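You operate a simulated robot arm through the tools that you are given. There is no shell and no other tool. Be economical: measure what you need, move in short steps, check, and stop when the job is done.

Carry out the task below with a simulated robot arm. There is one attempt and no reset: what you move stays moved.

TASK
Fit the black bracket by the blue turn knobs, the other by the yellow ones, and lock all four.

It is judged by the outcome, as a careful person would: the job done as asked, and still so three seconds after it is handed in. It fails if anything else is knocked over, pushed out of place, dropped, spilled or broken.

THE ROBOT
A 7-joint arm with a two-finger parallel gripper, fixed in place. Base frame: the origin is at the foot of the arm, x ahead of it, y to its left, z up; the work surface is at about z = 795. Lengths are in mm, angles in degrees, forces in N, time in s.
With the tool pointing down near the work surface it reaches from about 300 to 700 mm from the base axis. Its first joint turns from -66.0 to 66.0 degrees. Payload 1.57 kg.
Tool frame: the origin (TCP) lies between the finger pads and is the grasp point; the fingertips stand 30 mm ahead of it; z points along the fingers, y is the line along which they close. The gripper opens to 110 mm. The fingers are 24 mm wide and 12 mm thick; the gripper's body (48 by 112 mm) begins 78 mm behind the TCP.
Orientation is told as [roll, pitch, yaw] about the base's x, y, z axes, in that order, counted from this pose: with the fingers straight down and closing along the base's y, the tool's x points along the base's -x, its y along +y and its z along -z.

THE INTERFACE
- The arm moves only by the tool drive_tool. Its arguments are lists of equal length, an entry for each row: "travel": the shift along the base's x, y, z in units of 250 mm (1.0 is 250 mm), a list of three; "rotation": the turn, a rotation vector about the base's x, y, z in units of 60 degrees (1.0 is 60 degrees), a list of three; "grip": the gripper command, from -1 (shut) to 1 (fully open), values between in proportion. In form: {"travel": [[dx, dy, dz], ...], "rotation": [[wx, wy, wz], ...], "grip": [grip, ...]}. A call has 1 to 20 rows; each row is the pose to reach, as a shift and turn from the pose commanded when the call began. A call with a number of a shift or a turn outside -1 to 1 is refused whole. A row lasts 0.2 s, in which the tool goes at most 50 mm and 8.6 degrees; a call with a longer step from one row to the next is refused whole, and so is a gripper value outside its range. A pose out of reach is approached as far as the arm can. The call stops where the force on the tool passes 40 N (or 10 N more than at its start, if that is more) or the arm is blocked; 0.2 s more then pass. The fingers move at their own pace (about 108 mm/s each) and stop on an object; they squeeze with about 43 N. The grip force told is the motor's: it shows also when the fingers shut on nothing. Time passes only in rows, and 0.2 s behind the last, so rows that repeat a pose let the fingers close. It gives the time, the measured TCP pose, the force on the tool (base axes), the opening and the grip force at its end, in the units of the frame above (readings bear some noise).
- Cameras (640 x 400 px; columns grow to the right, rows downward): "scene" is fixed at [165, -392.7, 1396.9]; the picture's right is [0.78, -0.63, 0.00], its down [-0.40, -0.49, -0.77] and it looks along [0.49, 0.60, -0.63] (base axes); focal length 346 px, centre (320, 200). "wrist" rides on the gripper at [-36, 0, -80] in the tool frame; the picture's right is [0.00, -1.00, 0.00], its down [0.97, 0.00, -0.24] and it looks along [0.24, 0.00, 0.97] (tool axes); focal length 218 px, centre (320, 200).
- get_image(camera): a new picture of that camera. No time passes.
- probe_pixels(camera, pixels): for up to 12 pixels [column, row] of the newest picture of that camera ("zoom" is the newest enlarged one), the place [x, y, z] in the base frame of the surface seen there, good to about 2 mm. No time passes.
- inspect(camera, box): a new picture of the part [left, top, right, bottom] of that camera's present view, enlarged. No time passes.
- hand_in(): hands the job in; it is judged then, once.

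Work in short steps. Measure before you move; look again where a grasp or a placing could have gone wrong, and mend it. You have 80 turns and 38 pictures in all, those below and enlarged ones among them. Open the gripper and draw the arm clear of the work before you hand the job in, unless the task says otherwise; then end with one line.

The tools are called after "Call:" as a command line: name --argument value ..., lists and objects as JSON in quotes. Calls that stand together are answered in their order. drive_tool: Moves the arm, as the interface text tells. Its arguments: {"type":"object","properties":{"travel":{"type":"array","items":{"type":"array","items":{"type":"number"}}},"rotation":{"type":"array","items":{"type":"array","items":{"type":"number"}}},"grip":{"type":"array","items":{"type":"number"}}},"required":["travel","rotation","grip"]} The other tools are called the same way: get_image (camera) takes a picture; probe_pixels (camera, pixels) gives the place of the surface under pixels of a picture; inspect (camera, box) takes an enlarged picture of a part of a camera's view; hand_in () hands the job in.

At the start:

```text
clock: 0.0
tool_pos: [372.8, -69.2, 1186.2]
tcp_rot: [0.0, 0.0, 0.0]
wrist_force: [-0.6, 0.0, 0.6]
finger_gap: 109.8
gripper_force: 0.1
```

scene: 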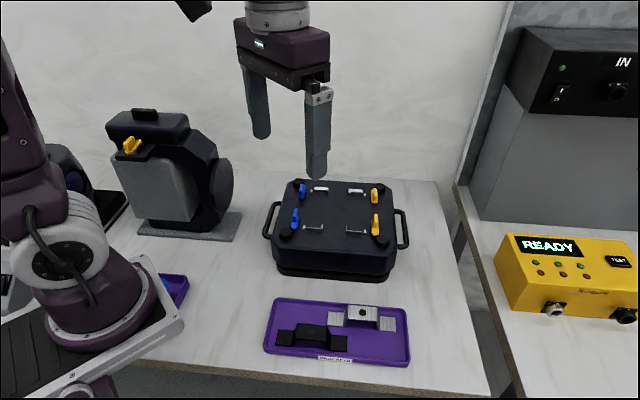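
wrist: 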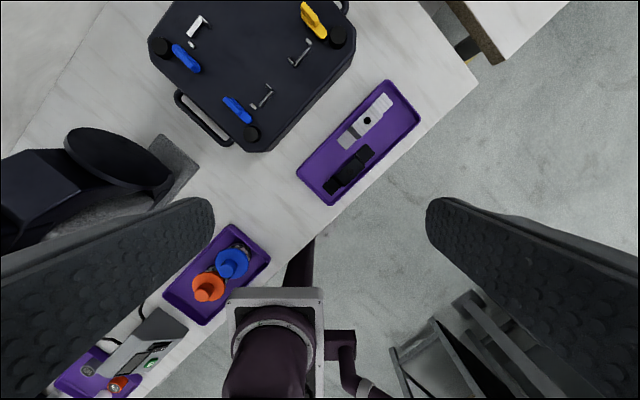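

I'll look closely at the box lid and the bracket tray.

Call:
inspect --camera "scene" --box '[255, 165, 415, 265]'

Call:
inspect --camera "wrist" --box '[140, 0, 460, 200]'

Call:
inspect --camera "scene" --box '[255, 285, 415, 385]'

```text
4.00 times, centred on (335, 215) of scene
```

zoom: 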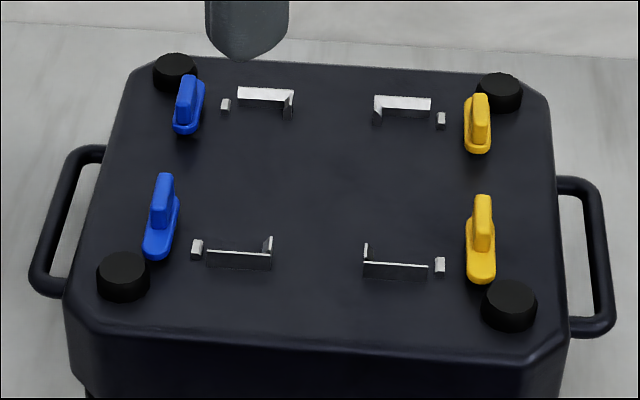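

```text
2.00 times, centred on (300, 100) of wrist
```

zoom: 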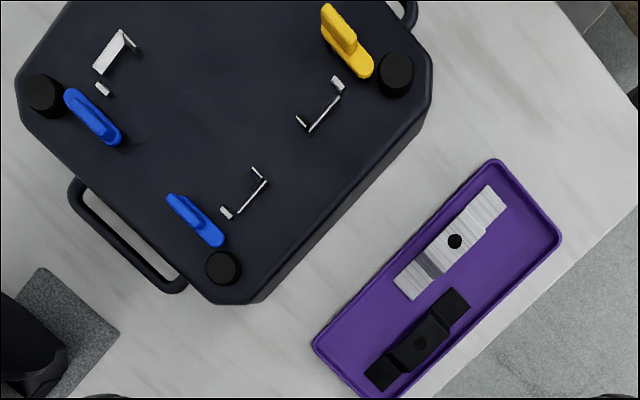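

```text
4.00 times, centred on (335, 335) of scene
```

zoom: 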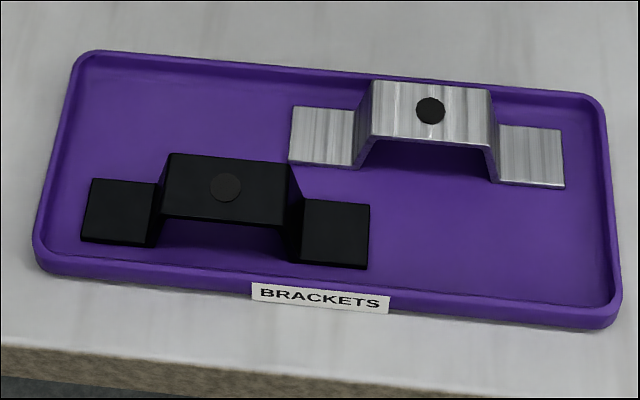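

Measuring the brackets first (in the newest zoom), and the lid via the scene picture.

Call:
probe_pixels --camera "zoom" --pixels '[[93, 180], [158, 185], [82, 236], [148, 244], [170, 155], [288, 164], [164, 212], [282, 224], [303, 200], [368, 206], [300, 260], [365, 265]]'

Call:
probe_pixels --camera "zoom" --pixels '[[293, 108], [353, 112], [290, 158], [350, 165], [374, 84], [488, 91], [373, 135], [490, 146], [501, 127], [559, 131], [505, 181], [562, 186]]'

Call:
inspect --camera "scene" --box '[255, 165, 415, 265]'

```text
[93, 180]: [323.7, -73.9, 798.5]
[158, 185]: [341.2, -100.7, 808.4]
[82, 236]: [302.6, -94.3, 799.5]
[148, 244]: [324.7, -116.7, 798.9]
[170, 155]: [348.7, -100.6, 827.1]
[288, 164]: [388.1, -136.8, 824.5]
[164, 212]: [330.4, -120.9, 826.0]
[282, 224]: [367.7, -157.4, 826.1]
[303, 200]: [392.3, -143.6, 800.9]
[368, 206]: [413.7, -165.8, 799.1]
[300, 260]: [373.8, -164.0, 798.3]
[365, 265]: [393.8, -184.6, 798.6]
```

```text
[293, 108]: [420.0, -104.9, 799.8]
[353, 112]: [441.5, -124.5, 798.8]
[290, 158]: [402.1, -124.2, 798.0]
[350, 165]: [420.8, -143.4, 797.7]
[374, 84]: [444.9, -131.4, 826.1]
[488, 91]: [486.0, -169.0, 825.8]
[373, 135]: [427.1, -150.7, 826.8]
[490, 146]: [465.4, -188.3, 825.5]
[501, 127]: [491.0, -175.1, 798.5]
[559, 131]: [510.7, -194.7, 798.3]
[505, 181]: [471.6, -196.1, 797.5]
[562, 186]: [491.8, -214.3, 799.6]
```

```text
4.00 times, centred on (335, 215) of scene
```

zoom: 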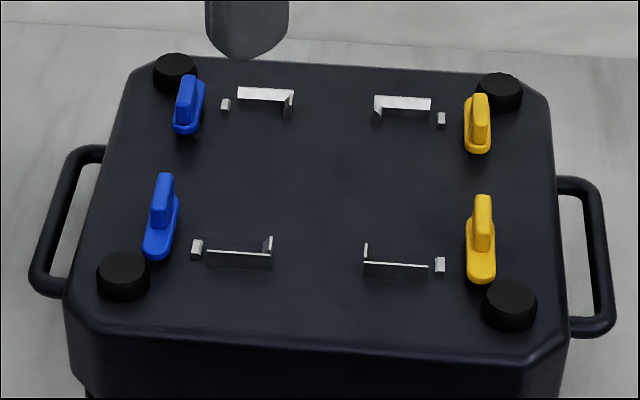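

Now the lid: guides, stops, knobs.

Call:
probe_pixels --camera "zoom" --pixels '[[197, 242], [208, 250], [238, 252], [271, 254], [268, 238], [226, 100], [239, 90], [290, 95], [292, 105], [163, 178], [160, 215], [158, 250]]'

Call:
probe_pixels --camera "zoom" --pixels '[[440, 262], [427, 265], [365, 262], [366, 246], [441, 115], [430, 98], [376, 97], [376, 115], [482, 200], [482, 240], [481, 275], [330, 180]]'

Call:
probe_pixels --camera "zoom" --pixels '[[188, 78], [188, 105], [184, 130], [480, 97], [479, 120], [478, 148], [175, 58], [500, 78], [122, 260], [509, 290], [150, 225], [178, 200]]'

```text
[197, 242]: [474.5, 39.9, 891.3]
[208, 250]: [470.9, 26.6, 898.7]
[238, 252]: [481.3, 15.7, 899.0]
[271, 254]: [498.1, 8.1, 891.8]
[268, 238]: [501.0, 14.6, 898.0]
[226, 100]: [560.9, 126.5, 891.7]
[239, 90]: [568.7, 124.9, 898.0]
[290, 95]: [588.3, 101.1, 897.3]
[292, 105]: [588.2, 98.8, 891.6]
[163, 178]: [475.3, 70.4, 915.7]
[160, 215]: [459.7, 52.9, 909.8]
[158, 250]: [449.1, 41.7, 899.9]
```

```text
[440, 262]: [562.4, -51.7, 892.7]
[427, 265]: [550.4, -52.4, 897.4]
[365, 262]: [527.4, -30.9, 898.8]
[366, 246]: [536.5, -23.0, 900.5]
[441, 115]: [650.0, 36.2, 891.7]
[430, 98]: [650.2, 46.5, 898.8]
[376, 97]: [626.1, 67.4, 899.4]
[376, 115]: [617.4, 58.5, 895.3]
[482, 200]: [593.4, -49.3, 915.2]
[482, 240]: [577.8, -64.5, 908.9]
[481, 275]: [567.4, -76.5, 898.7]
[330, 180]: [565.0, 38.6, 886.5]
```

```text
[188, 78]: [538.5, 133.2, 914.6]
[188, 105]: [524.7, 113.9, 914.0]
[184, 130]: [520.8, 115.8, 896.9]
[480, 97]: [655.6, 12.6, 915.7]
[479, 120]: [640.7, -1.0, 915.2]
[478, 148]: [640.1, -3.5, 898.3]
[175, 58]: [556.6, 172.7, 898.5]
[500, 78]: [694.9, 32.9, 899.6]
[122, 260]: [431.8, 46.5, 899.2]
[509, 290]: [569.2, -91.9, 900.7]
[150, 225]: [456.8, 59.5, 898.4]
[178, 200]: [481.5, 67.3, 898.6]
```

The brackets span from front to back guides (along ~45° direction). I need a closer top view of the lid, so I move the wrist camera over it.

Call:
drive_tool --travel '[[0.11, 0.07, -0.08], [0.22, 0.14, -0.16], [0.33, 0.21, -0.25], [0.44, 0.29, -0.34], [0.55, 0.36, -0.42], [0.668, 0.436, -0.504], [0.668, 0.436, -0.504]]' --rotation '[[0, 0, 0], [0, 0, 0], [0, 0, 0], [0, 0, 0], [0, 0, 0], [0, 0, 0], [0, 0, 0]]' --grip '[1, 1, 1, 1, 1, 1, 1]'

Call:
inspect --camera "wrist" --box '[160, 30, 480, 230]'

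```text
clock: 1.6
tool_pos: [539.0, 39.6, 1061.3]
tcp_rot: [0.0, 0.0, 0.0]
wrist_force: [0.3, 0.0, -0.1]
finger_gap: 110.0
gripper_force: 0.1
```

```text
2.00 times, centred on (320, 130) of wrist
```

zoom: 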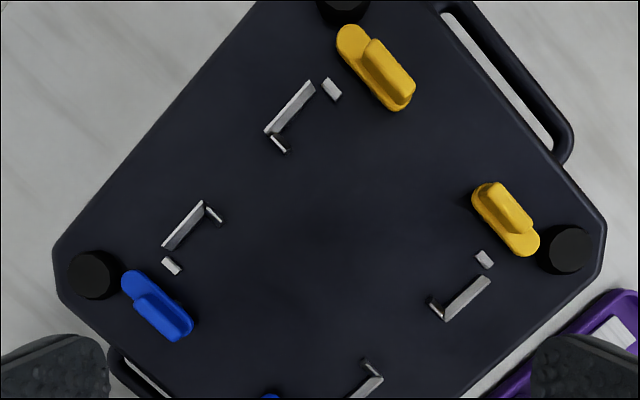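

The knobs are eccentric: plate tips point outward (front/back), grip inward. Probing precise points.

Call:
probe_pixels --camera "zoom" --pixels '[[343, 32], [352, 55], [370, 48], [408, 82], [412, 104], [340, 45], [390, 66], [313, 84], [268, 131], [288, 150], [327, 82], [338, 97]]'

Call:
probe_pixels --camera "zoom" --pixels '[[127, 276], [140, 300], [162, 300], [190, 322], [175, 336], [202, 203], [165, 246], [219, 222], [172, 266], [487, 280], [447, 318], [434, 303]]'

Call:
probe_pixels --camera "zoom" --pixels '[[484, 259], [536, 248], [522, 252], [530, 224], [494, 186], [477, 192], [510, 210], [380, 378], [367, 364], [352, 396], [110, 200], [480, 120]]'

```text
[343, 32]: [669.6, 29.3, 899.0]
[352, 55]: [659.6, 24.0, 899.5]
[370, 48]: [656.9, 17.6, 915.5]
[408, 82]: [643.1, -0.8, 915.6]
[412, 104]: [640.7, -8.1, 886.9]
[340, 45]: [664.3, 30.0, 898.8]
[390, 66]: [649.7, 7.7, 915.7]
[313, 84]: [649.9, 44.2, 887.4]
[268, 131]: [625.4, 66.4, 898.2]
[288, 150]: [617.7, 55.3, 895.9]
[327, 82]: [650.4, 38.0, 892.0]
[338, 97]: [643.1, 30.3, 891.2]
```

```text
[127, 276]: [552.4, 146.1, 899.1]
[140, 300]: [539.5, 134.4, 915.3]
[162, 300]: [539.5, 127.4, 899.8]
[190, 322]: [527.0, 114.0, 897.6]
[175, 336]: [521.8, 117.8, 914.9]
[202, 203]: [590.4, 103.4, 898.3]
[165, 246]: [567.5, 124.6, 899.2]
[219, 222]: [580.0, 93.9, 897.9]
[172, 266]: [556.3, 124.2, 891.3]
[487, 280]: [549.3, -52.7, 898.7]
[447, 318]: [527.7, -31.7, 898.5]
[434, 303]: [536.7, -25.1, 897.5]
```

```text
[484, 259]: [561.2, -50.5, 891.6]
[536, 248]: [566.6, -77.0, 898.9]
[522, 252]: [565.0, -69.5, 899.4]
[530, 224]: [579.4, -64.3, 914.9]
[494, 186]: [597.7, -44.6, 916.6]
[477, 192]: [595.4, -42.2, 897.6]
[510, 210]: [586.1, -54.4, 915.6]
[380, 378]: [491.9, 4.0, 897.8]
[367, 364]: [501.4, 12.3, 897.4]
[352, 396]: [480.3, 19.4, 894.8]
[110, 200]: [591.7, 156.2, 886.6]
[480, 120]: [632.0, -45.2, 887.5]
```

Geometry resolved. In axes u=(1,-1)/√2, v=(1,1)/√2: black bracket centre (358,-130), target (528,66); fingers should close along v. I check the tray rim in the scene picture and move above the black bracket with yaw -45.

Call:
probe_pixels --camera "scene" --pixels '[[306, 351], [306, 353], [306, 355], [306, 358], [300, 345], [350, 355], [350, 360], [370, 303], [372, 308]]'

Call:
drive_tool --travel '[[-0.121, -0.113, 0], [-0.242, -0.226, 0], [-0.363, -0.339, 0], [-0.484, -0.452, 0], [-0.605, -0.565, 0], [-0.7256, -0.6776, 0], [-0.7256, -0.6776, -0.16], [-0.7256, -0.6776, -0.32], [-0.7256, -0.6776, -0.48], [-0.7256, -0.6776, -0.64], [-0.7256, -0.6776, -0.64]]' --rotation '[[0, 0, -0.125], [0, 0, -0.25], [0, 0, -0.375], [0, 0, -0.5], [0, 0, -0.625], [0, 0, -0.75], [0, 0, -0.75], [0, 0, -0.75], [0, 0, -0.75], [0, 0, -0.75], [0, 0, -0.75]]' --grip '[1, 1, 1, 1, 1, 0.5, 0, -0.2, -0.2, -0.2, -0.2]'

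Call:
get_image --camera "wrist"

```text
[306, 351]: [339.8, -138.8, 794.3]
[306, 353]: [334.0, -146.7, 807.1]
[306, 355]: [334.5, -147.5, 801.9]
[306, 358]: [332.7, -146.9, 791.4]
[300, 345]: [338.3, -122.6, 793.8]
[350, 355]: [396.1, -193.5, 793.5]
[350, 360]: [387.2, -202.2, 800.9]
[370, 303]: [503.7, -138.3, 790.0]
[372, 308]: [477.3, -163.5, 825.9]
```

```text
clock: 4.0
tool_pos: [358.4, -130.4, 902.0]
tcp_rot: [0.0, 0.0, -44.9]
wrist_force: [0.8, 0.3, -0.5]
finger_gap: 44.0
gripper_force: 0.0
```

```text
30 pictures are left
```

wrist: 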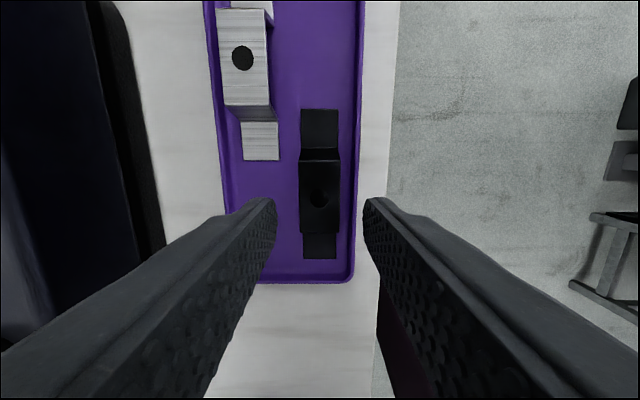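

Rim top is z≈807 close beside the bracket (v gap only ~13), so I keep fingertips above it: TCP at ~839, then close.

Call:
drive_tool --travel '[[0, 0, -0.1], [0, 0, -0.2], [0, 0, -0.25], [0, 0, -0.25], [0, 0, -0.25], [0, 0, -0.25], [0, 0, -0.25]]' --rotation '[[0, 0, 0], [0, 0, 0], [0, 0, 0], [0, 0, 0], [0, 0, 0], [0, 0, 0], [0, 0, 0]]' --grip '[-0.2, -0.2, -0.2, -0.2, -1, -1, -1]'

Call:
get_image --camera "scene"

```text
clock: 5.6
tool_pos: [357.8, -129.6, 838.5]
tcp_rot: [0.0, 0.0, -45.0]
wrist_force: [-0.1, 0.7, -0.4]
finger_gap: 29.3
gripper_force: 39.3
```

```text
29 pictures are left
```

scene: 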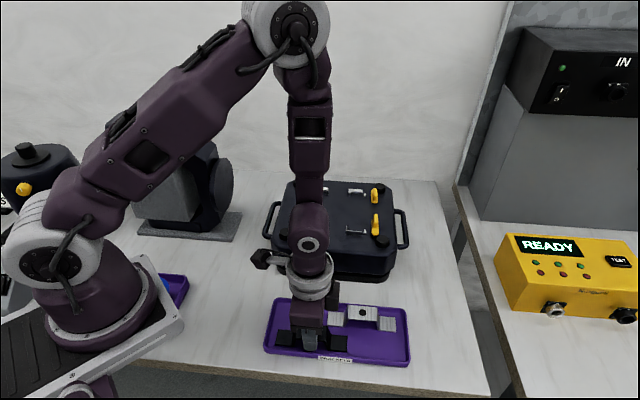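

Gripped (29.3 mm). Lift 180 mm and carry halfway while turning 45°.

Call:
drive_tool --travel '[[0, 0, 0.1], [0, 0, 0.25], [0, 0, 0.42], [0, 0, 0.58], [0, 0, 0.72], [0.057, 0.065, 0.72], [0.113, 0.13, 0.72], [0.17, 0.196, 0.72], [0.226, 0.261, 0.72], [0.283, 0.327, 0.72], [0.34, 0.392, 0.72]]' --rotation '[[0, 0, 0], [0, 0, 0], [0, 0, 0], [0, 0, 0], [0, 0, 0], [0, 0, 0.125], [0, 0, 0.25], [0, 0, 0.375], [0, 0, 0.5], [0, 0, 0.625], [0, 0, 0.75]]' --grip '[-1, -1, -1, -1, -1, -1, -1, -1, -1, -1, -1]'

Call:
drive_tool --travel '[[0.057, 0.065, 0], [0.113, 0.13, 0], [0.17, 0.196, 0], [0.226, 0.261, 0], [0.283, 0.327, 0], [0.338, 0.392, 0], [0.338, 0.392, 0]]' --rotation '[[0, 0, 0.125], [0, 0, 0.25], [0, 0, 0.375], [0, 0, 0.5], [0, 0, 0.625], [0, 0, 0.75], [0, 0, 0.75]]' --grip '[-1, -1, -1, -1, -1, -1, -1]'

Call:
get_image --camera "wrist"

Call:
get_image --camera "scene"

```text
clock: 8.0
tool_pos: [443.4, -31.0, 1017.5]
tcp_rot: [0.0, 0.0, 0.2]
wrist_force: [0.2, 0.1, -1.6]
finger_gap: 29.3
gripper_force: 39.7
```

```text
clock: 9.6
tool_pos: [528.0, 65.3, 1018.3]
tcp_rot: [0.0, 0.0, 45.2]
wrist_force: [0.2, -0.9, -1.7]
finger_gap: 29.2
gripper_force: 39.2
```

```text
28 pictures are left
```

wrist: 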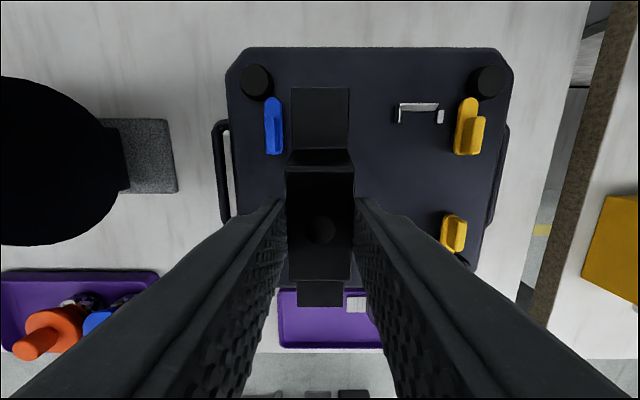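

```text
27 pictures are left
```

scene: 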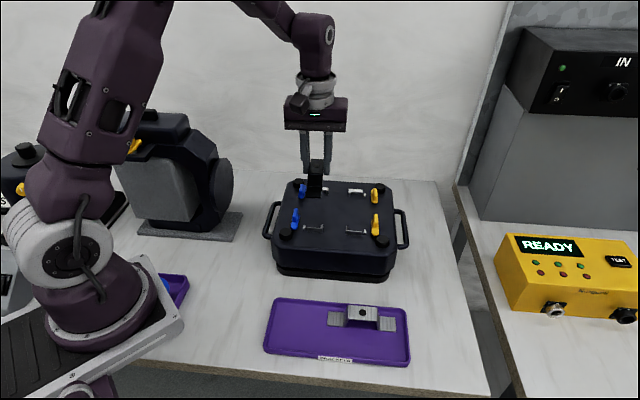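

The bracket is still held. Checking its position and tilt.

Call:
probe_pixels --camera "wrist" --pixels '[[295, 91], [346, 91], [320, 140], [320, 293], [301, 303], [340, 303], [320, 170], [320, 265]]'

```text
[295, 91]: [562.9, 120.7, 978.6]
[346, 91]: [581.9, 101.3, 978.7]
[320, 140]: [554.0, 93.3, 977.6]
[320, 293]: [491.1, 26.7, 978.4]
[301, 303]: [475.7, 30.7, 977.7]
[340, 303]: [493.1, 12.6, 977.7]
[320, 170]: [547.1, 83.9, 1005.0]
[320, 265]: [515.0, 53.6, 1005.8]
```

Level and centred (u≈326.7, v≈420.5 versus target 326.5, 420.2). Descend most of the way.

Call:
drive_tool --travel '[[0, 0, -0.12], [0, 0, -0.22], [0, 0, -0.26], [0, 0, -0.28], [0, 0, -0.28]]' --rotation '[[0, 0, 0], [0, 0, 0], [0, 0, 0], [0, 0, 0], [0, 0, 0]]' --grip '[-1, -1, -1, -1, -1]'

Call:
inspect --camera "scene" --box '[255, 165, 415, 265]'

Call:
inspect --camera "wrist" --box '[200, 20, 440, 320]'

```text
clock: 10.8
tool_pos: [527.9, 66.4, 947.6]
tcp_rot: [-0.1, 0.0, 45.0]
wrist_force: [-0.5, 0.5, -1.8]
finger_gap: 29.2
gripper_force: 39.2
```

```text
4.00 times, centred on (335, 215) of scene
```

zoom: 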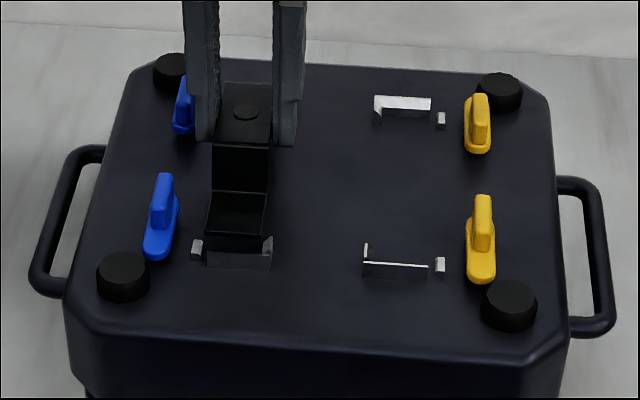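

```text
1.33 times, centred on (320, 170) of wrist
```

zoom: 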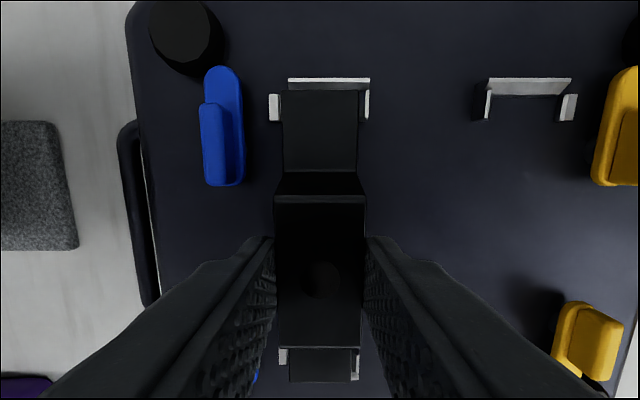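

Feet line up within both pockets with margin. Lower the last ~16 mm gently.

Call:
drive_tool --travel '[[0.001, -0.001, -0.025], [0.001, -0.001, -0.045], [0.001, -0.001, -0.055], [0.001, -0.001, -0.062], [0.001, -0.001, -0.062]]' --rotation '[[0, 0, 0], [0, 0, 0], [0, 0, 0], [0, 0, 0], [0, 0, 0]]' --grip '[-1, -1, -1, -1, -1]'

Call:
inspect --camera "scene" --box '[255, 165, 415, 265]'

```text
clock: 12.0
tool_pos: [526.2, 66.4, 932.0]
tcp_rot: [0.1, 0.0, 45.0]
wrist_force: [-6.5, 6.9, 0.7]
finger_gap: 29.4
gripper_force: 39.0
```

```text
4.00 times, centred on (335, 215) of scene
```

zoom: 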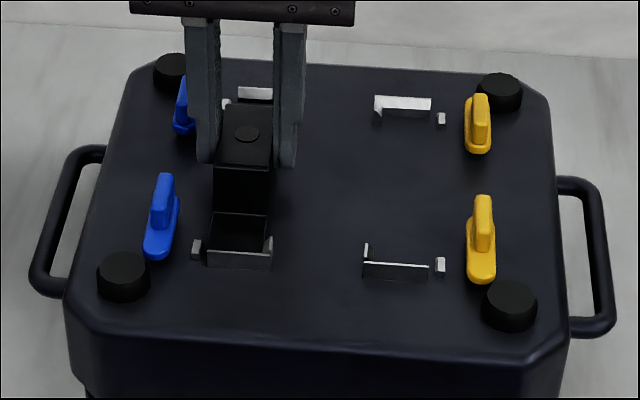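

A small sideways force toward -u means it touches the inner side wall. Checking the foot's height.

Call:
probe_pixels --camera "zoom" --pixels '[[225, 230], [255, 232], [240, 220], [247, 134], [265, 160], [222, 155], [213, 213], [264, 216]]'

```text
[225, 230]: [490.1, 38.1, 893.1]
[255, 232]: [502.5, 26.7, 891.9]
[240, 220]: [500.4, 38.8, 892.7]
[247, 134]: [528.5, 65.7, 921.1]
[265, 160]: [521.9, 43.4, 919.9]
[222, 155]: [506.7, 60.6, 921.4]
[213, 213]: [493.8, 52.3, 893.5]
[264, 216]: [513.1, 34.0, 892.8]
```

Foot top ~892.5: about 1 mm to go. Relieve sideways by ~1 mm toward -u, press down lightly.

Call:
drive_tool --travel '[[-0.004, 0.004, 0], [-0.004, 0.004, -0.004], [-0.004, 0.004, -0.008], [-0.004, 0.004, -0.008]]' --rotation '[[0, 0, 0], [0, 0, 0], [0, 0, 0], [0, 0, 0]]' --grip '[-1, -1, -1, -1]'

```text
clock: 13.0
tool_pos: [526.8, 66.9, 932.7]
tcp_rot: [-0.1, -0.1, 45.0]
wrist_force: [-3.9, -2.3, 27.9]
finger_gap: 29.2
gripper_force: 39.0
```

Firmly seated (28 N upward). Release the pressure, open and rise.

Call:
drive_tool --travel '[[0, 0, 0.006], [0, 0, 0.006], [0, 0, 0.006], [0, 0, 0.006], [0, 0, 0.1], [0, 0, 0.25], [0, 0, 0.4]]' --rotation '[[0, 0, 0], [0, 0, 0], [0, 0, 0], [0, 0, 0], [0, 0, 0], [0, 0, 0], [0, 0, 0]]' --grip '[-1, -0.3, -0.2, -0.2, -0.2, -0.2, -0.2]'

Call:
inspect --camera "scene" --box '[255, 165, 415, 265]'

Call:
inspect --camera "wrist" --box '[200, 20, 520, 320]'

```text
clock: 14.6
tool_pos: [526.7, 65.6, 1031.1]
tcp_rot: [0.0, 0.0, 45.1]
wrist_force: [0.5, -0.1, 0.1]
finger_gap: 43.9
gripper_force: 0.0
```

```text
4.00 times, centred on (335, 215) of scene
```

zoom: 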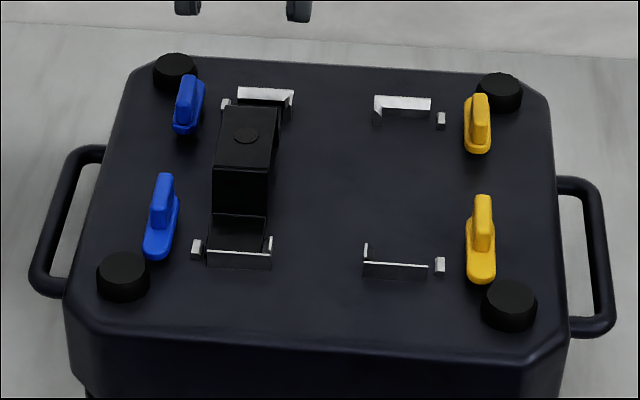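

```text
1.33 times, centred on (360, 170) of wrist
```

zoom: 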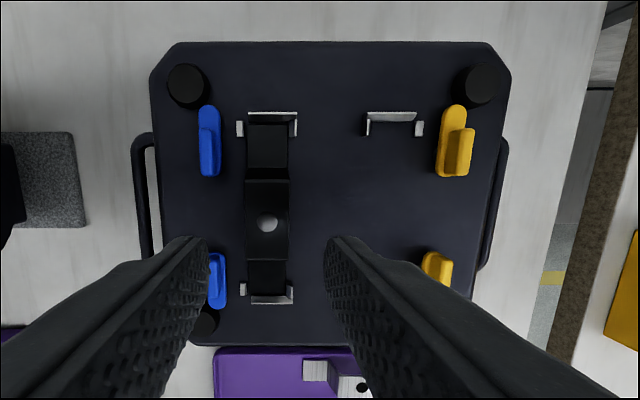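

Seated nicely. Now go for the silver bracket at (456,-160), turning back to yaw -45.

Call:
probe_pixels --camera "zoom" --pixels '[[267, 135], [267, 170], [267, 270], [267, 288], [206, 140], [217, 275]]'

Call:
drive_tool --travel '[[-0.024, -0.075, 0], [-0.048, -0.15, 0], [-0.071, -0.226, 0], [-0.095, -0.3, 0], [-0.118, -0.376, 0], [-0.142, -0.452, 0]]' --rotation '[[0, 0, -0.125], [0, 0, -0.25], [0, 0, -0.375], [0, 0, -0.5], [0, 0, -0.625], [0, 0, -0.75]]' --grip '[-0.2, -0.2, -0.2, -0.2, -0.2, -0.2]'

Call:
drive_tool --travel '[[-0.024, -0.075, 0], [-0.048, -0.15, 0], [-0.071, -0.226, 0], [-0.095, -0.3, 0], [-0.118, -0.376, 0], [-0.142, -0.452, 0], [-0.142, -0.452, -0.18], [-0.142, -0.452, -0.36], [-0.142, -0.452, -0.5], [-0.142, -0.452, -0.5]]' --rotation '[[0, 0, -0.125], [0, 0, -0.25], [0, 0, -0.375], [0, 0, -0.5], [0, 0, -0.625], [0, 0, -0.75], [0, 0, -0.75], [0, 0, -0.75], [0, 0, -0.75], [0, 0, -0.75]]' --grip '[-0.2, -0.2, -0.2, -0.2, -0.2, -0.2, -0.2, -0.2, -0.2, -0.2]'

Call:
get_image --camera "wrist"

```text
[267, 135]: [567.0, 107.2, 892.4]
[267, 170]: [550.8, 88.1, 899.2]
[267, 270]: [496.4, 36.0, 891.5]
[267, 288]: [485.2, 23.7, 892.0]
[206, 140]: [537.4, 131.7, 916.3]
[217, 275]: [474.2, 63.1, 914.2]
```

```text
clock: 16.0
tool_pos: [491.1, -46.7, 1030.3]
tcp_rot: [0.1, -0.1, 0.0]
wrist_force: [0.4, 0.0, 0.7]
finger_gap: 43.9
gripper_force: 0.1
```

```text
clock: 18.2
tool_pos: [455.1, -159.5, 905.7]
tcp_rot: [0.0, 0.0, -45.0]
wrist_force: [0.0, 0.0, 0.3]
finger_gap: 44.0
gripper_force: 0.1
```

```text
21 pictures are left
```

wrist: 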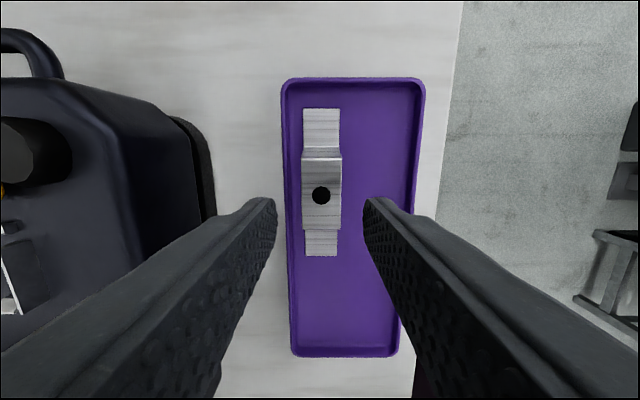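

Aligned. Descend to TCP ≈839 and grip.

Call:
drive_tool --travel '[[0.002, -0.002, -0.1], [0.002, -0.002, -0.2], [0.002, -0.002, -0.266], [0.002, -0.002, -0.266], [0.002, -0.002, -0.266], [0.002, -0.002, -0.266], [0.002, -0.002, -0.266]]' --rotation '[[0, 0, 0], [0, 0, 0], [0, 0, 0], [0, 0, 0], [0, 0, 0], [0, 0, 0], [0, 0, 0]]' --grip '[-0.2, -0.2, -0.2, -0.2, -1, -1, -1]'

```text
clock: 19.8
tool_pos: [454.6, -159.1, 839.3]
tcp_rot: [0.0, 0.1, -45.0]
wrist_force: [-0.4, 0.8, -0.1]
finger_gap: 29.3
gripper_force: 38.9
```

Gripped. Lift and carry to the right pocket, above (590, 4), in two 45° turns.

Call:
drive_tool --travel '[[0, 0, 0.1], [0, 0, 0.25], [0, 0, 0.42], [0, 0, 0.58], [0, 0, 0.72], [0.045, 0.055, 0.72], [0.09, 0.109, 0.72], [0.134, 0.164, 0.72], [0.179, 0.219, 0.72], [0.224, 0.273, 0.72], [0.269, 0.328, 0.72]]' --rotation '[[0, 0, 0], [0, 0, 0], [0, 0, 0], [0, 0, 0], [0, 0, 0], [0, 0, 0.125], [0, 0, 0.25], [0, 0, 0.375], [0, 0, 0.5], [0, 0, 0.625], [0, 0, 0.75]]' --grip '[-1, -1, -1, -1, -1, -1, -1, -1, -1, -1, -1]'

Call:
drive_tool --travel '[[0.045, 0.055, 0], [0.09, 0.109, 0], [0.134, 0.164, 0], [0.179, 0.219, 0], [0.224, 0.273, 0], [0.269, 0.328, 0], [0.269, 0.328, 0]]' --rotation '[[0, 0, 0.125], [0, 0, 0.25], [0, 0, 0.375], [0, 0, 0.5], [0, 0, 0.625], [0, 0, 0.75], [0, 0, 0.75]]' --grip '[-1, -1, -1, -1, -1, -1, -1]'

Call:
get_image --camera "wrist"

```text
clock: 22.2
tool_pos: [524.1, -77.5, 1019.1]
tcp_rot: [0.1, 0.0, 0.1]
wrist_force: [0.5, 0.1, -1.2]
finger_gap: 29.3
gripper_force: 39.3
```

```text
clock: 23.8
tool_pos: [589.3, 4.3, 1019.8]
tcp_rot: [0.0, -0.1, 45.1]
wrist_force: [0.3, 0.3, -1.0]
finger_gap: 29.3
gripper_force: 38.7
```

```text
20 pictures are left
```

wrist: 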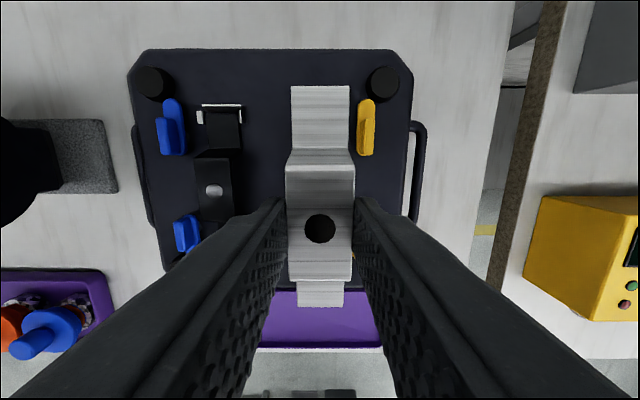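

Checking the held bracket's exact position.

Call:
probe_pixels --camera "wrist" --pixels '[[294, 89], [346, 89], [320, 140], [320, 293], [300, 303], [341, 303], [320, 170], [320, 265]]'

```text
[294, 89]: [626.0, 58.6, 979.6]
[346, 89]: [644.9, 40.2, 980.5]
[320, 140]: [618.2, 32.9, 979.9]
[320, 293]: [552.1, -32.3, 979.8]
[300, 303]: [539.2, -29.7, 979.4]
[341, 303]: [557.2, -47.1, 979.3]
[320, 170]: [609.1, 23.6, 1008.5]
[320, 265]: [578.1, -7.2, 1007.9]
```

Needs ~1.5 mm toward -v and 0.5 toward +u. Descend with that correction.

Call:
drive_tool --travel '[[-0.003, -0.006, -0.12], [-0.003, -0.006, -0.22], [-0.003, -0.006, -0.26], [-0.003, -0.006, -0.285], [-0.003, -0.006, -0.285]]' --rotation '[[0, 0, 0], [0, 0, 0], [0, 0, 0], [0, 0, 0], [0, 0, 0]]' --grip '[-1, -1, -1, -1, -1]'

Call:
inspect --camera "wrist" --box '[200, 20, 440, 320]'

```text
clock: 25.0
tool_pos: [590.6, 2.5, 948.6]
tcp_rot: [0.0, 0.0, 44.9]
wrist_force: [-0.1, 1.3, -1.2]
finger_gap: 29.3
gripper_force: 39.1
```

```text
1.33 times, centred on (320, 170) of wrist
```

zoom: 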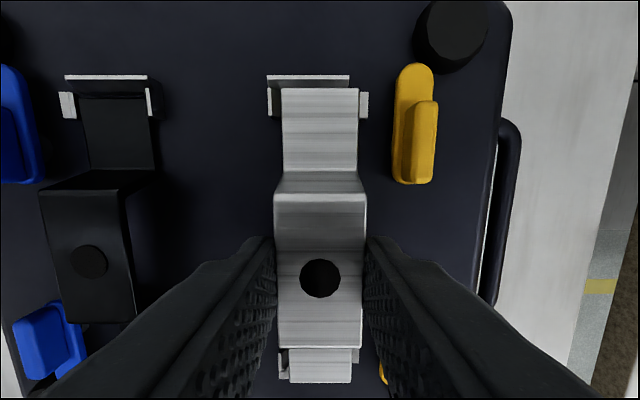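

Slightly right-of-centre in the pocket; shift ~0.7 mm toward -u and lower gently.

Call:
drive_tool --travel '[[-0.002, 0.002, -0.025], [-0.002, 0.002, -0.045], [-0.002, 0.002, -0.055], [-0.002, 0.002, -0.062], [-0.002, 0.002, -0.066], [-0.002, 0.002, -0.066]]' --rotation '[[0, 0, 0], [0, 0, 0], [0, 0, 0], [0, 0, 0], [0, 0, 0], [0, 0, 0]]' --grip '[-1, -1, -1, -1, -1, -1]'

Call:
inspect --camera "scene" --box '[255, 165, 415, 265]'

```text
clock: 26.4
tool_pos: [589.4, 2.7, 931.1]
tcp_rot: [0.0, -0.1, 44.9]
wrist_force: [1.0, 0.0, -2.0]
finger_gap: 29.3
gripper_force: 38.8
```

```text
4.00 times, centred on (335, 215) of scene
```

zoom: 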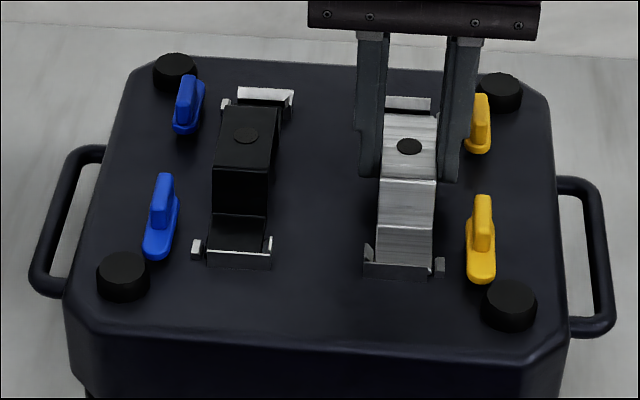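

In the pocket with no side force; lower 1-2 mm more until contact.

Call:
drive_tool --travel '[[0, 0, -0.003], [0, 0, -0.006], [0, 0, -0.006]]' --rotation '[[0, 0, 0], [0, 0, 0], [0, 0, 0]]' --grip '[-1, -1, -1]'

Call:
probe_pixels --camera "zoom" --pixels '[[390, 245], [420, 248], [405, 225]]'

```text
clock: 27.2
tool_pos: [588.8, 2.6, 931.0]
tcp_rot: [-0.1, -0.1, 44.9]
wrist_force: [-3.2, 0.0, 20.1]
finger_gap: 29.3
gripper_force: 39.3
```

```text
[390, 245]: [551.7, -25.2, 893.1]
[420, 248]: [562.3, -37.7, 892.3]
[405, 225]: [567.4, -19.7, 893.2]
```

Seated (20 N). Release, rise, and look down at it.

Call:
drive_tool --travel '[[0, 0, 0.004], [0, 0, 0.004], [0, 0, 0.004], [0, 0, 0.004], [0, 0, 0.1], [0, 0, 0.25], [0, 0, 0.4]]' --rotation '[[0, 0, 0], [0, 0, 0], [0, 0, 0], [0, 0, 0], [0, 0, 0], [0, 0, 0], [0, 0, 0]]' --grip '[-1, -0.3, -0.2, -0.2, -0.2, -0.2, -0.2]'

Call:
inspect --camera "wrist" --box '[120, 20, 440, 320]'

```text
clock: 28.8
tool_pos: [590.1, 4.1, 1030.1]
tcp_rot: [0.0, 0.1, 44.9]
wrist_force: [0.6, -0.3, -0.1]
finger_gap: 43.9
gripper_force: 0.0
```

```text
1.33 times, centred on (280, 170) of wrist
```

zoom: 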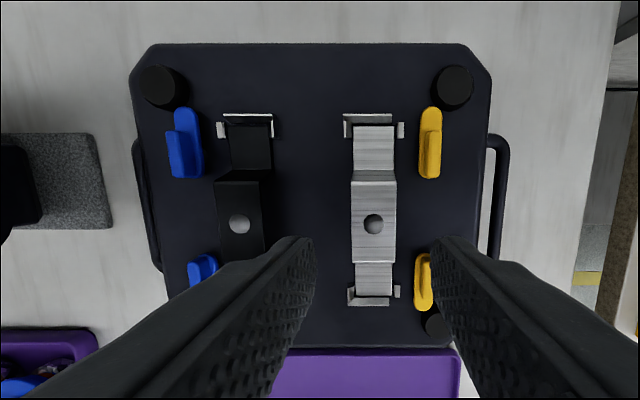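

Both brackets sit correctly. Now the back blue knob, grip at ≈(531,125.5), which must turn clockwise so its tip goes over the foot. I hover over it first.

Call:
drive_tool --travel '[[-0.079, 0.163, 0], [-0.158, 0.325, 0], [-0.237, 0.488, 0], [-0.237, 0.488, -0.15], [-0.237, 0.488, -0.27], [-0.237, 0.488, -0.27]]' --rotation '[[0, 0, 0], [0, 0, 0], [0, 0, 0], [0, 0, 0], [0, 0, 0], [0, 0, 0]]' --grip '[-0.45, -0.45, -0.45, -0.45, -0.45, -0.45]'

Call:
inspect --camera "wrist" --box '[220, 80, 420, 280]'

```text
clock: 30.2
tool_pos: [531.4, 125.6, 962.6]
tcp_rot: [0.0, 0.0, 45.0]
wrist_force: [-0.1, -0.7, 0.1]
finger_gap: 30.5
gripper_force: 0.1
```

```text
2.00 times, centred on (320, 180) of wrist
```

zoom: 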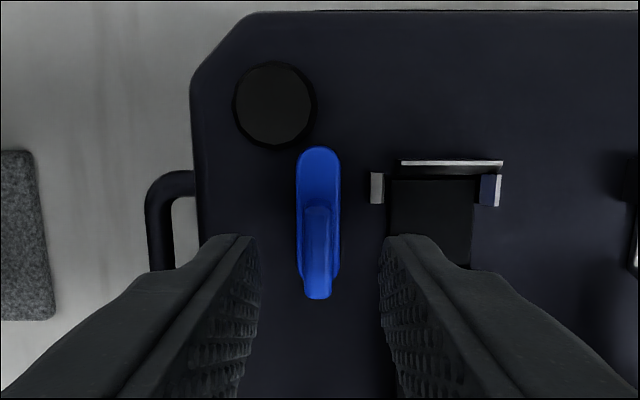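

Call:
probe_pixels --camera "zoom" --pixels '[[318, 208], [318, 213], [319, 250], [318, 290], [318, 297], [320, 152], [300, 200], [338, 200], [306, 250], [331, 250]]'

```text
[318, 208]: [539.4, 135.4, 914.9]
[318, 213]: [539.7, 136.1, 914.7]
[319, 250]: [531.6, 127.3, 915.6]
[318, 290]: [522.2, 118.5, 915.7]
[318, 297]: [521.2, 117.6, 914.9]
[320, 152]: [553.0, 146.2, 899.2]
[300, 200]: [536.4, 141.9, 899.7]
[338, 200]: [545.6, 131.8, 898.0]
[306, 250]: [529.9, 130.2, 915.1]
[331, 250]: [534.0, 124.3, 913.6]
```

Grip centre (530.4,126.6), top z 915, plate top 899. Descend to tips ≈902 and close on the grip.

Call:
drive_tool --travel '[[-0.004, 0.004, -0.06], [-0.004, 0.004, -0.122], [-0.004, 0.004, -0.122], [-0.004, 0.004, -0.122], [-0.004, 0.004, -0.122], [-0.004, 0.004, -0.122]]' --rotation '[[0, 0, 0], [0, 0, 0], [0, 0, 0], [0, 0, 0], [0, 0, 0], [0, 0, 0]]' --grip '[-0.45, -0.45, -0.45, -1, -1, -1]'

Call:
drive_tool --travel '[[0, 0, 0], [0, 0, 0], [0, 0, 0], [0, 0, 0]]' --rotation '[[0, 0, -0.1], [0, 0, -0.2], [0, 0, -0.3], [0, 0, -0.4]]' --grip '[-1, -1, -1, -1]'

Call:
inspect --camera "wrist" --box '[220, 80, 420, 280]'

```text
clock: 31.6
tool_pos: [530.1, 126.7, 931.6]
tcp_rot: [-0.1, 0.0, 44.9]
wrist_force: [10.6, -8.6, -10.5]
finger_gap: 9.0
gripper_force: 27.2
```

```text
clock: 32.6
tool_pos: [531.0, 125.3, 932.7]
tcp_rot: [0.1, -0.2, 20.9]
wrist_force: [16.0, -11.0, 0.3]
finger_gap: 8.9
gripper_force: 27.8
```

```text
2.00 times, centred on (320, 180) of wrist
```

zoom: 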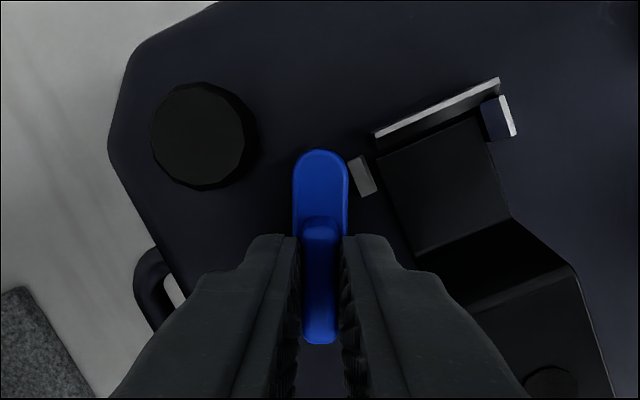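

The knob turns with the tool about nearly the same centre; forces suggest the pivot is ~1-1.5 mm toward +u. Shift and continue.

Call:
drive_tool --travel '[[0.004, -0.004, 0], [0.005, -0.005, 0], [0.005, -0.005, 0], [0.005, -0.005, 0]]' --rotation '[[0, 0, 0], [0, 0, -0.1], [0, 0, -0.2], [0, 0, -0.3]]' --grip '[-1, -1, -1, -1]'

Call:
inspect --camera "wrist" --box '[220, 80, 420, 280]'

```text
clock: 33.6
tool_pos: [530.5, 125.5, 932.5]
tcp_rot: [0.0, 0.0, 3.0]
wrist_force: [3.3, -1.0, 10.6]
finger_gap: 9.1
gripper_force: 27.8
```

```text
2.00 times, centred on (320, 180) of wrist
```

zoom: 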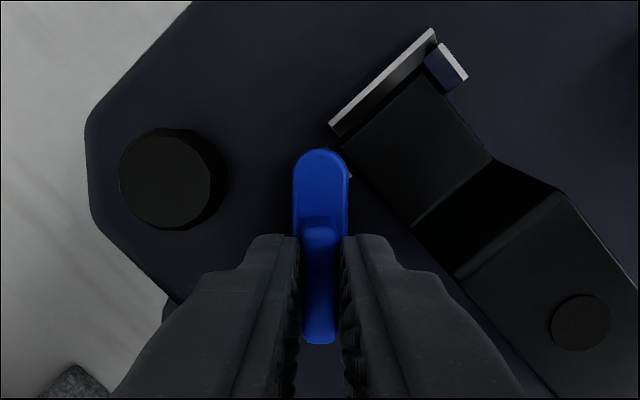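

Plate passes over the stop, clear of the wall. Continue to 90°.

Call:
drive_tool --travel '[[0, 0, 0], [0, 0, 0], [0, 0, 0], [0, 0, 0], [0, 0, 0], [0, 0, 0], [0, 0, 0], [0, 0, 0], [0, 0, 0]]' --rotation '[[0, 0, -0.1], [0, 0, -0.2], [0, 0, -0.3], [0, 0, -0.4], [0, 0, -0.5], [0, 0, -0.6], [0, 0, -0.7], [0, 0, -0.8], [0, 0, -0.8]]' --grip '[-1, -1, -1, -1, -1, -1, -1, -1, -1]'

Call:
inspect --camera "wrist" --box '[220, 80, 420, 280]'

```text
clock: 35.6
tool_pos: [530.9, 126.7, 933.2]
tcp_rot: [0.0, -0.1, -45.1]
wrist_force: [-3.1, 10.5, 17.2]
finger_gap: 9.0
gripper_force: 27.5
```

```text
2.00 times, centred on (320, 180) of wrist
```

zoom: 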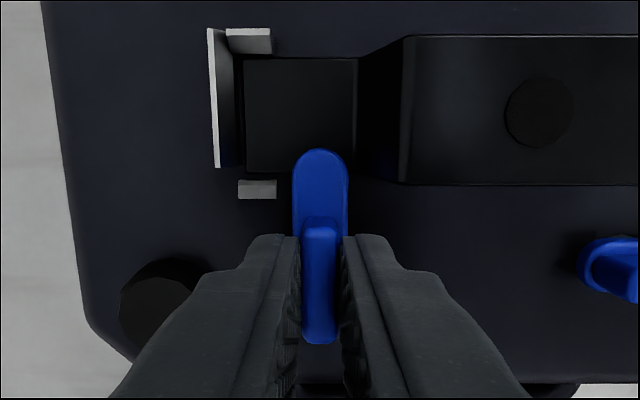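

Tip now lies over the bracket's foot at 90°. Release, rise, and go over the front blue knob turning back to yaw +45.

Call:
drive_tool --travel '[[0, 0, 0], [0, 0, 0], [0, 0, 0.1], [0, 0, 0.24], [-0.06, -0.06, 0.24], [-0.12, -0.12, 0.24], [-0.18, -0.18, 0.24], [-0.25, -0.256, 0.24], [-0.25, -0.256, 0.24], [-0.25, -0.256, 0.24]]' --rotation '[[0, 0, 0], [0, 0, 0], [0, 0, 0], [0, 0, 0], [0, 0, 0.125], [0, 0, 0.25], [0, 0, 0.375], [0, 0, 0.5], [0, 0, 0.625], [0, 0, 0.75]]' --grip '[-0.45, -0.45, -0.45, -0.45, -0.45, -0.45, -0.45, -0.45, -0.45, -0.45]'

Call:
drive_tool --travel '[[0, 0, 0], [0, 0, 0], [0, 0, 0], [0, 0, 0], [0, 0, 0], [0, 0, 0], [0, 0, -0.1], [0, 0, -0.1]]' --rotation '[[0, 0, 0.125], [0, 0, 0.25], [0, 0, 0.375], [0, 0, 0.5], [0, 0, 0.625], [0, 0, 0.75], [0, 0, 0.75], [0, 0, 0.75]]' --grip '[-0.45, -0.45, -0.45, -0.45, -0.45, -0.45, -0.45, -0.45]'

Call:
get_image --camera "wrist"

```text
clock: 37.8
tool_pos: [466.7, 62.0, 992.6]
tcp_rot: [0.0, 0.0, 0.1]
wrist_force: [0.9, -0.5, -0.9]
finger_gap: 30.2
gripper_force: 0.1
```

```text
clock: 39.6
tool_pos: [468.8, 61.6, 967.2]
tcp_rot: [0.0, 0.0, 45.0]
wrist_force: [0.0, 0.1, -0.9]
finger_gap: 30.3
gripper_force: 0.0
```

```text
12 pictures are left
```

wrist: 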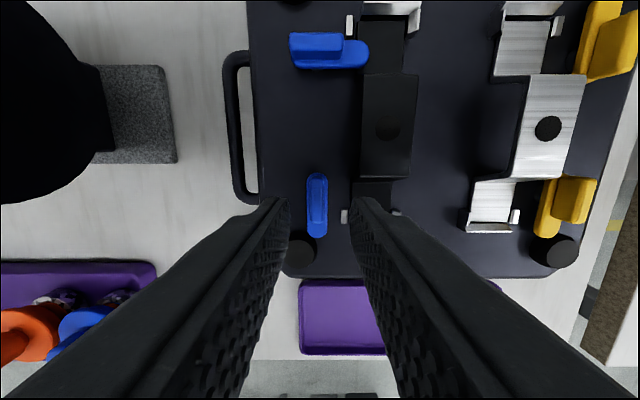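

Back blue stays turned with its tip over the foot. Probe the front blue grip and the yellow ones from this image.

Call:
probe_pixels --camera "wrist" --pixels '[[317, 176], [317, 190], [317, 205], [317, 213], [317, 221], [317, 233], [312, 195], [322, 195], [310, 43], [338, 43], [365, 55], [350, 62]]'

Call:
probe_pixels --camera "wrist" --pixels '[[565, 180], [590, 182], [583, 220], [556, 216], [575, 200], [545, 230]]'

```text
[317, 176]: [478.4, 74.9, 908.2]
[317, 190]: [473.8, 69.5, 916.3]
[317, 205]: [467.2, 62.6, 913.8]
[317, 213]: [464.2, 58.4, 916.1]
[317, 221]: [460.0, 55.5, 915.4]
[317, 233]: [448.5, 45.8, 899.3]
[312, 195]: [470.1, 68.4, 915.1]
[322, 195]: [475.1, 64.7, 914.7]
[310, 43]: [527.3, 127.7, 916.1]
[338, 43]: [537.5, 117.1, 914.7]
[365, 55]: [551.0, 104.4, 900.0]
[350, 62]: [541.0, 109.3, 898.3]
```

```text
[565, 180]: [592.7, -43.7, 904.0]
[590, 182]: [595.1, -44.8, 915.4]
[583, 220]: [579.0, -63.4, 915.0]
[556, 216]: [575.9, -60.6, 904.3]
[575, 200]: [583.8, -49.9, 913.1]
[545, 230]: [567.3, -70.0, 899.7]
```

Front blue grip centre ≈(468.8,63.6). Descend, close, and turn counter-clockwise 30°.

Call:
drive_tool --travel '[[0, 0.005, -0.07], [0, 0.005, -0.14], [0, 0.005, -0.14], [0, 0.005, -0.14], [0, 0.005, -0.14], [0, 0.005, -0.14]]' --rotation '[[0, 0, 0], [0, 0, 0], [0, 0, 0], [0, 0, 0], [0, 0, 0], [0, 0, 0]]' --grip '[-0.45, -0.45, -0.45, -1, -1, -1]'

Call:
drive_tool --travel '[[0, 0, 0], [0, 0, 0], [0, 0, 0], [0, 0, 0], [0, 0, 0]]' --rotation '[[0, 0, 0.1], [0, 0, 0.2], [0, 0, 0.3], [0, 0, 0.4], [0, 0, 0.5]]' --grip '[-1, -1, -1, -1, -1]'

```text
clock: 41.0
tool_pos: [467.8, 62.4, 932.0]
tcp_rot: [0.2, 0.0, 45.0]
wrist_force: [-9.8, 11.0, -4.0]
finger_gap: 9.2
gripper_force: 26.9
```

```text
clock: 42.2
tool_pos: [467.9, 63.8, 932.9]
tcp_rot: [0.0, 0.0, 75.2]
wrist_force: [-9.9, 18.4, 0.7]
finger_gap: 9.1
gripper_force: 27.3
```

Rotates; relieve the side force (shift -1,+1 mm) and continue to 90°.

Call:
drive_tool --travel '[[-0.003, 0.005, 0], [-0.003, 0.005, 0], [-0.003, 0.005, 0], [-0.003, 0.005, 0], [-0.003, 0.005, 0], [-0.003, 0.005, 0]]' --rotation '[[0, 0, 0.1], [0, 0, 0.2], [0, 0, 0.3], [0, 0, 0.4], [0, 0, 0.5], [0, 0, 0.5]]' --grip '[-1, -1, -1, -1, -1, -1]'

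Call:
drive_tool --travel '[[0, 0, 0], [0, 0, 0], [0, 0, 0], [0, 0, 0], [0, 0, 0], [0, 0, 0]]' --rotation '[[0, 0, 0.1], [0, 0, 0.2], [0, 0, 0.3], [0, 0, 0.4], [0, 0, 0.5], [0, 0, 0.5]]' --grip '[-1, -1, -1, -1, -1, -1]'

Call:
get_image --camera "wrist"

```text
clock: 43.6
tool_pos: [468.7, 63.0, 933.2]
tcp_rot: [0.0, 0.1, 105.0]
wrist_force: [15.0, -1.6, -17.8]
finger_gap: 8.9
gripper_force: 27.2
```

```text
clock: 45.0
tool_pos: [467.9, 63.3, 932.1]
tcp_rot: [-0.1, 0.1, 135.1]
wrist_force: [27.2, -9.5, 0.8]
finger_gap: 9.1
gripper_force: 27.5
```

```text
11 pictures are left
```

wrist: 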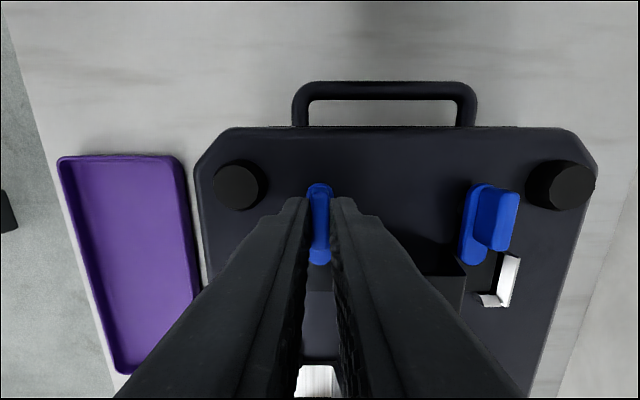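

Front blue turned 90°. Release, rise, and move to the front yellow knob at (587,-55), returning to yaw +45.

Call:
drive_tool --travel '[[0, 0, 0], [0, 0, 0], [0, 0, 0.1], [0, 0, 0.24], [0.079, -0.079, 0.24], [0.158, -0.158, 0.24], [0.237, -0.237, 0.24], [0.316, -0.316, 0.24], [0.395, -0.395, 0.24], [0.476, -0.477, 0.24]]' --rotation '[[0, 0, 0], [0, 0, 0], [0, 0, 0], [0, 0, 0], [0, 0, -0.125], [0, 0, -0.25], [0, 0, -0.375], [0, 0, -0.5], [0, 0, -0.625], [0, 0, -0.75]]' --grip '[-0.45, -0.45, -0.45, -0.45, -0.45, -0.45, -0.45, -0.45, -0.45, -0.45]'

Call:
drive_tool --travel '[[0, 0, 0], [0, 0, 0], [0, 0, 0], [0, 0, 0], [0, 0, 0], [0, 0, 0], [0, 0, -0.1], [0, 0, -0.1]]' --rotation '[[0, 0, -0.125], [0, 0, -0.25], [0, 0, -0.375], [0, 0, -0.5], [0, 0, -0.625], [0, 0, -0.75], [0, 0, -0.75], [0, 0, -0.75]]' --grip '[-0.45, -0.45, -0.45, -0.45, -0.45, -0.45, -0.45, -0.45]'

Call:
get_image --camera "wrist"

```text
clock: 47.2
tool_pos: [585.6, -56.8, 990.2]
tcp_rot: [-0.1, 0.0, 89.9]
wrist_force: [-0.6, 0.0, 0.3]
finger_gap: 30.7
gripper_force: 0.0
```

```text
clock: 49.0
tool_pos: [587.6, -55.5, 966.1]
tcp_rot: [0.0, -0.1, 44.8]
wrist_force: [-0.1, -0.3, 0.2]
finger_gap: 30.0
gripper_force: 0.0
```

```text
10 pictures are left
```

wrist: 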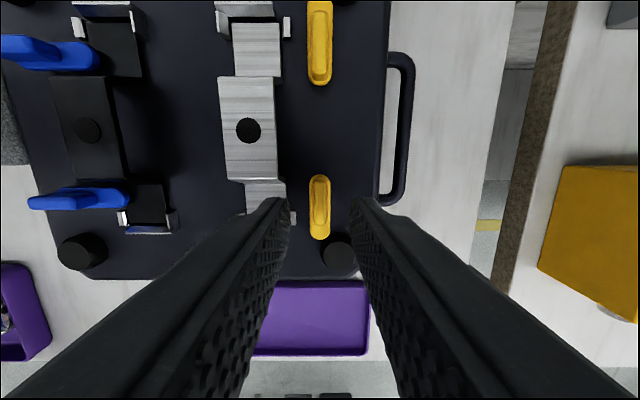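

Both blues are across their feet. Probe yellow grips.

Call:
probe_pixels --camera "wrist" --pixels '[[320, 182], [320, 190], [320, 205], [320, 222], [315, 200], [325, 200], [320, 12], [320, 40], [320, 70], [313, 40], [326, 40], [320, 236]]'

```text
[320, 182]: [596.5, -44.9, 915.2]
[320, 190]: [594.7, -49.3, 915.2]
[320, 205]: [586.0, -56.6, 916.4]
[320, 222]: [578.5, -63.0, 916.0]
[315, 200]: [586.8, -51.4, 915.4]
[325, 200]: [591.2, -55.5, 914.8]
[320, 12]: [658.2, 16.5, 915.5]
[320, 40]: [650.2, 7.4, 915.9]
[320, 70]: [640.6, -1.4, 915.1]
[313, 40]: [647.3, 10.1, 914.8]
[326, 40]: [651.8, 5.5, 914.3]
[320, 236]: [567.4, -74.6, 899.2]
```

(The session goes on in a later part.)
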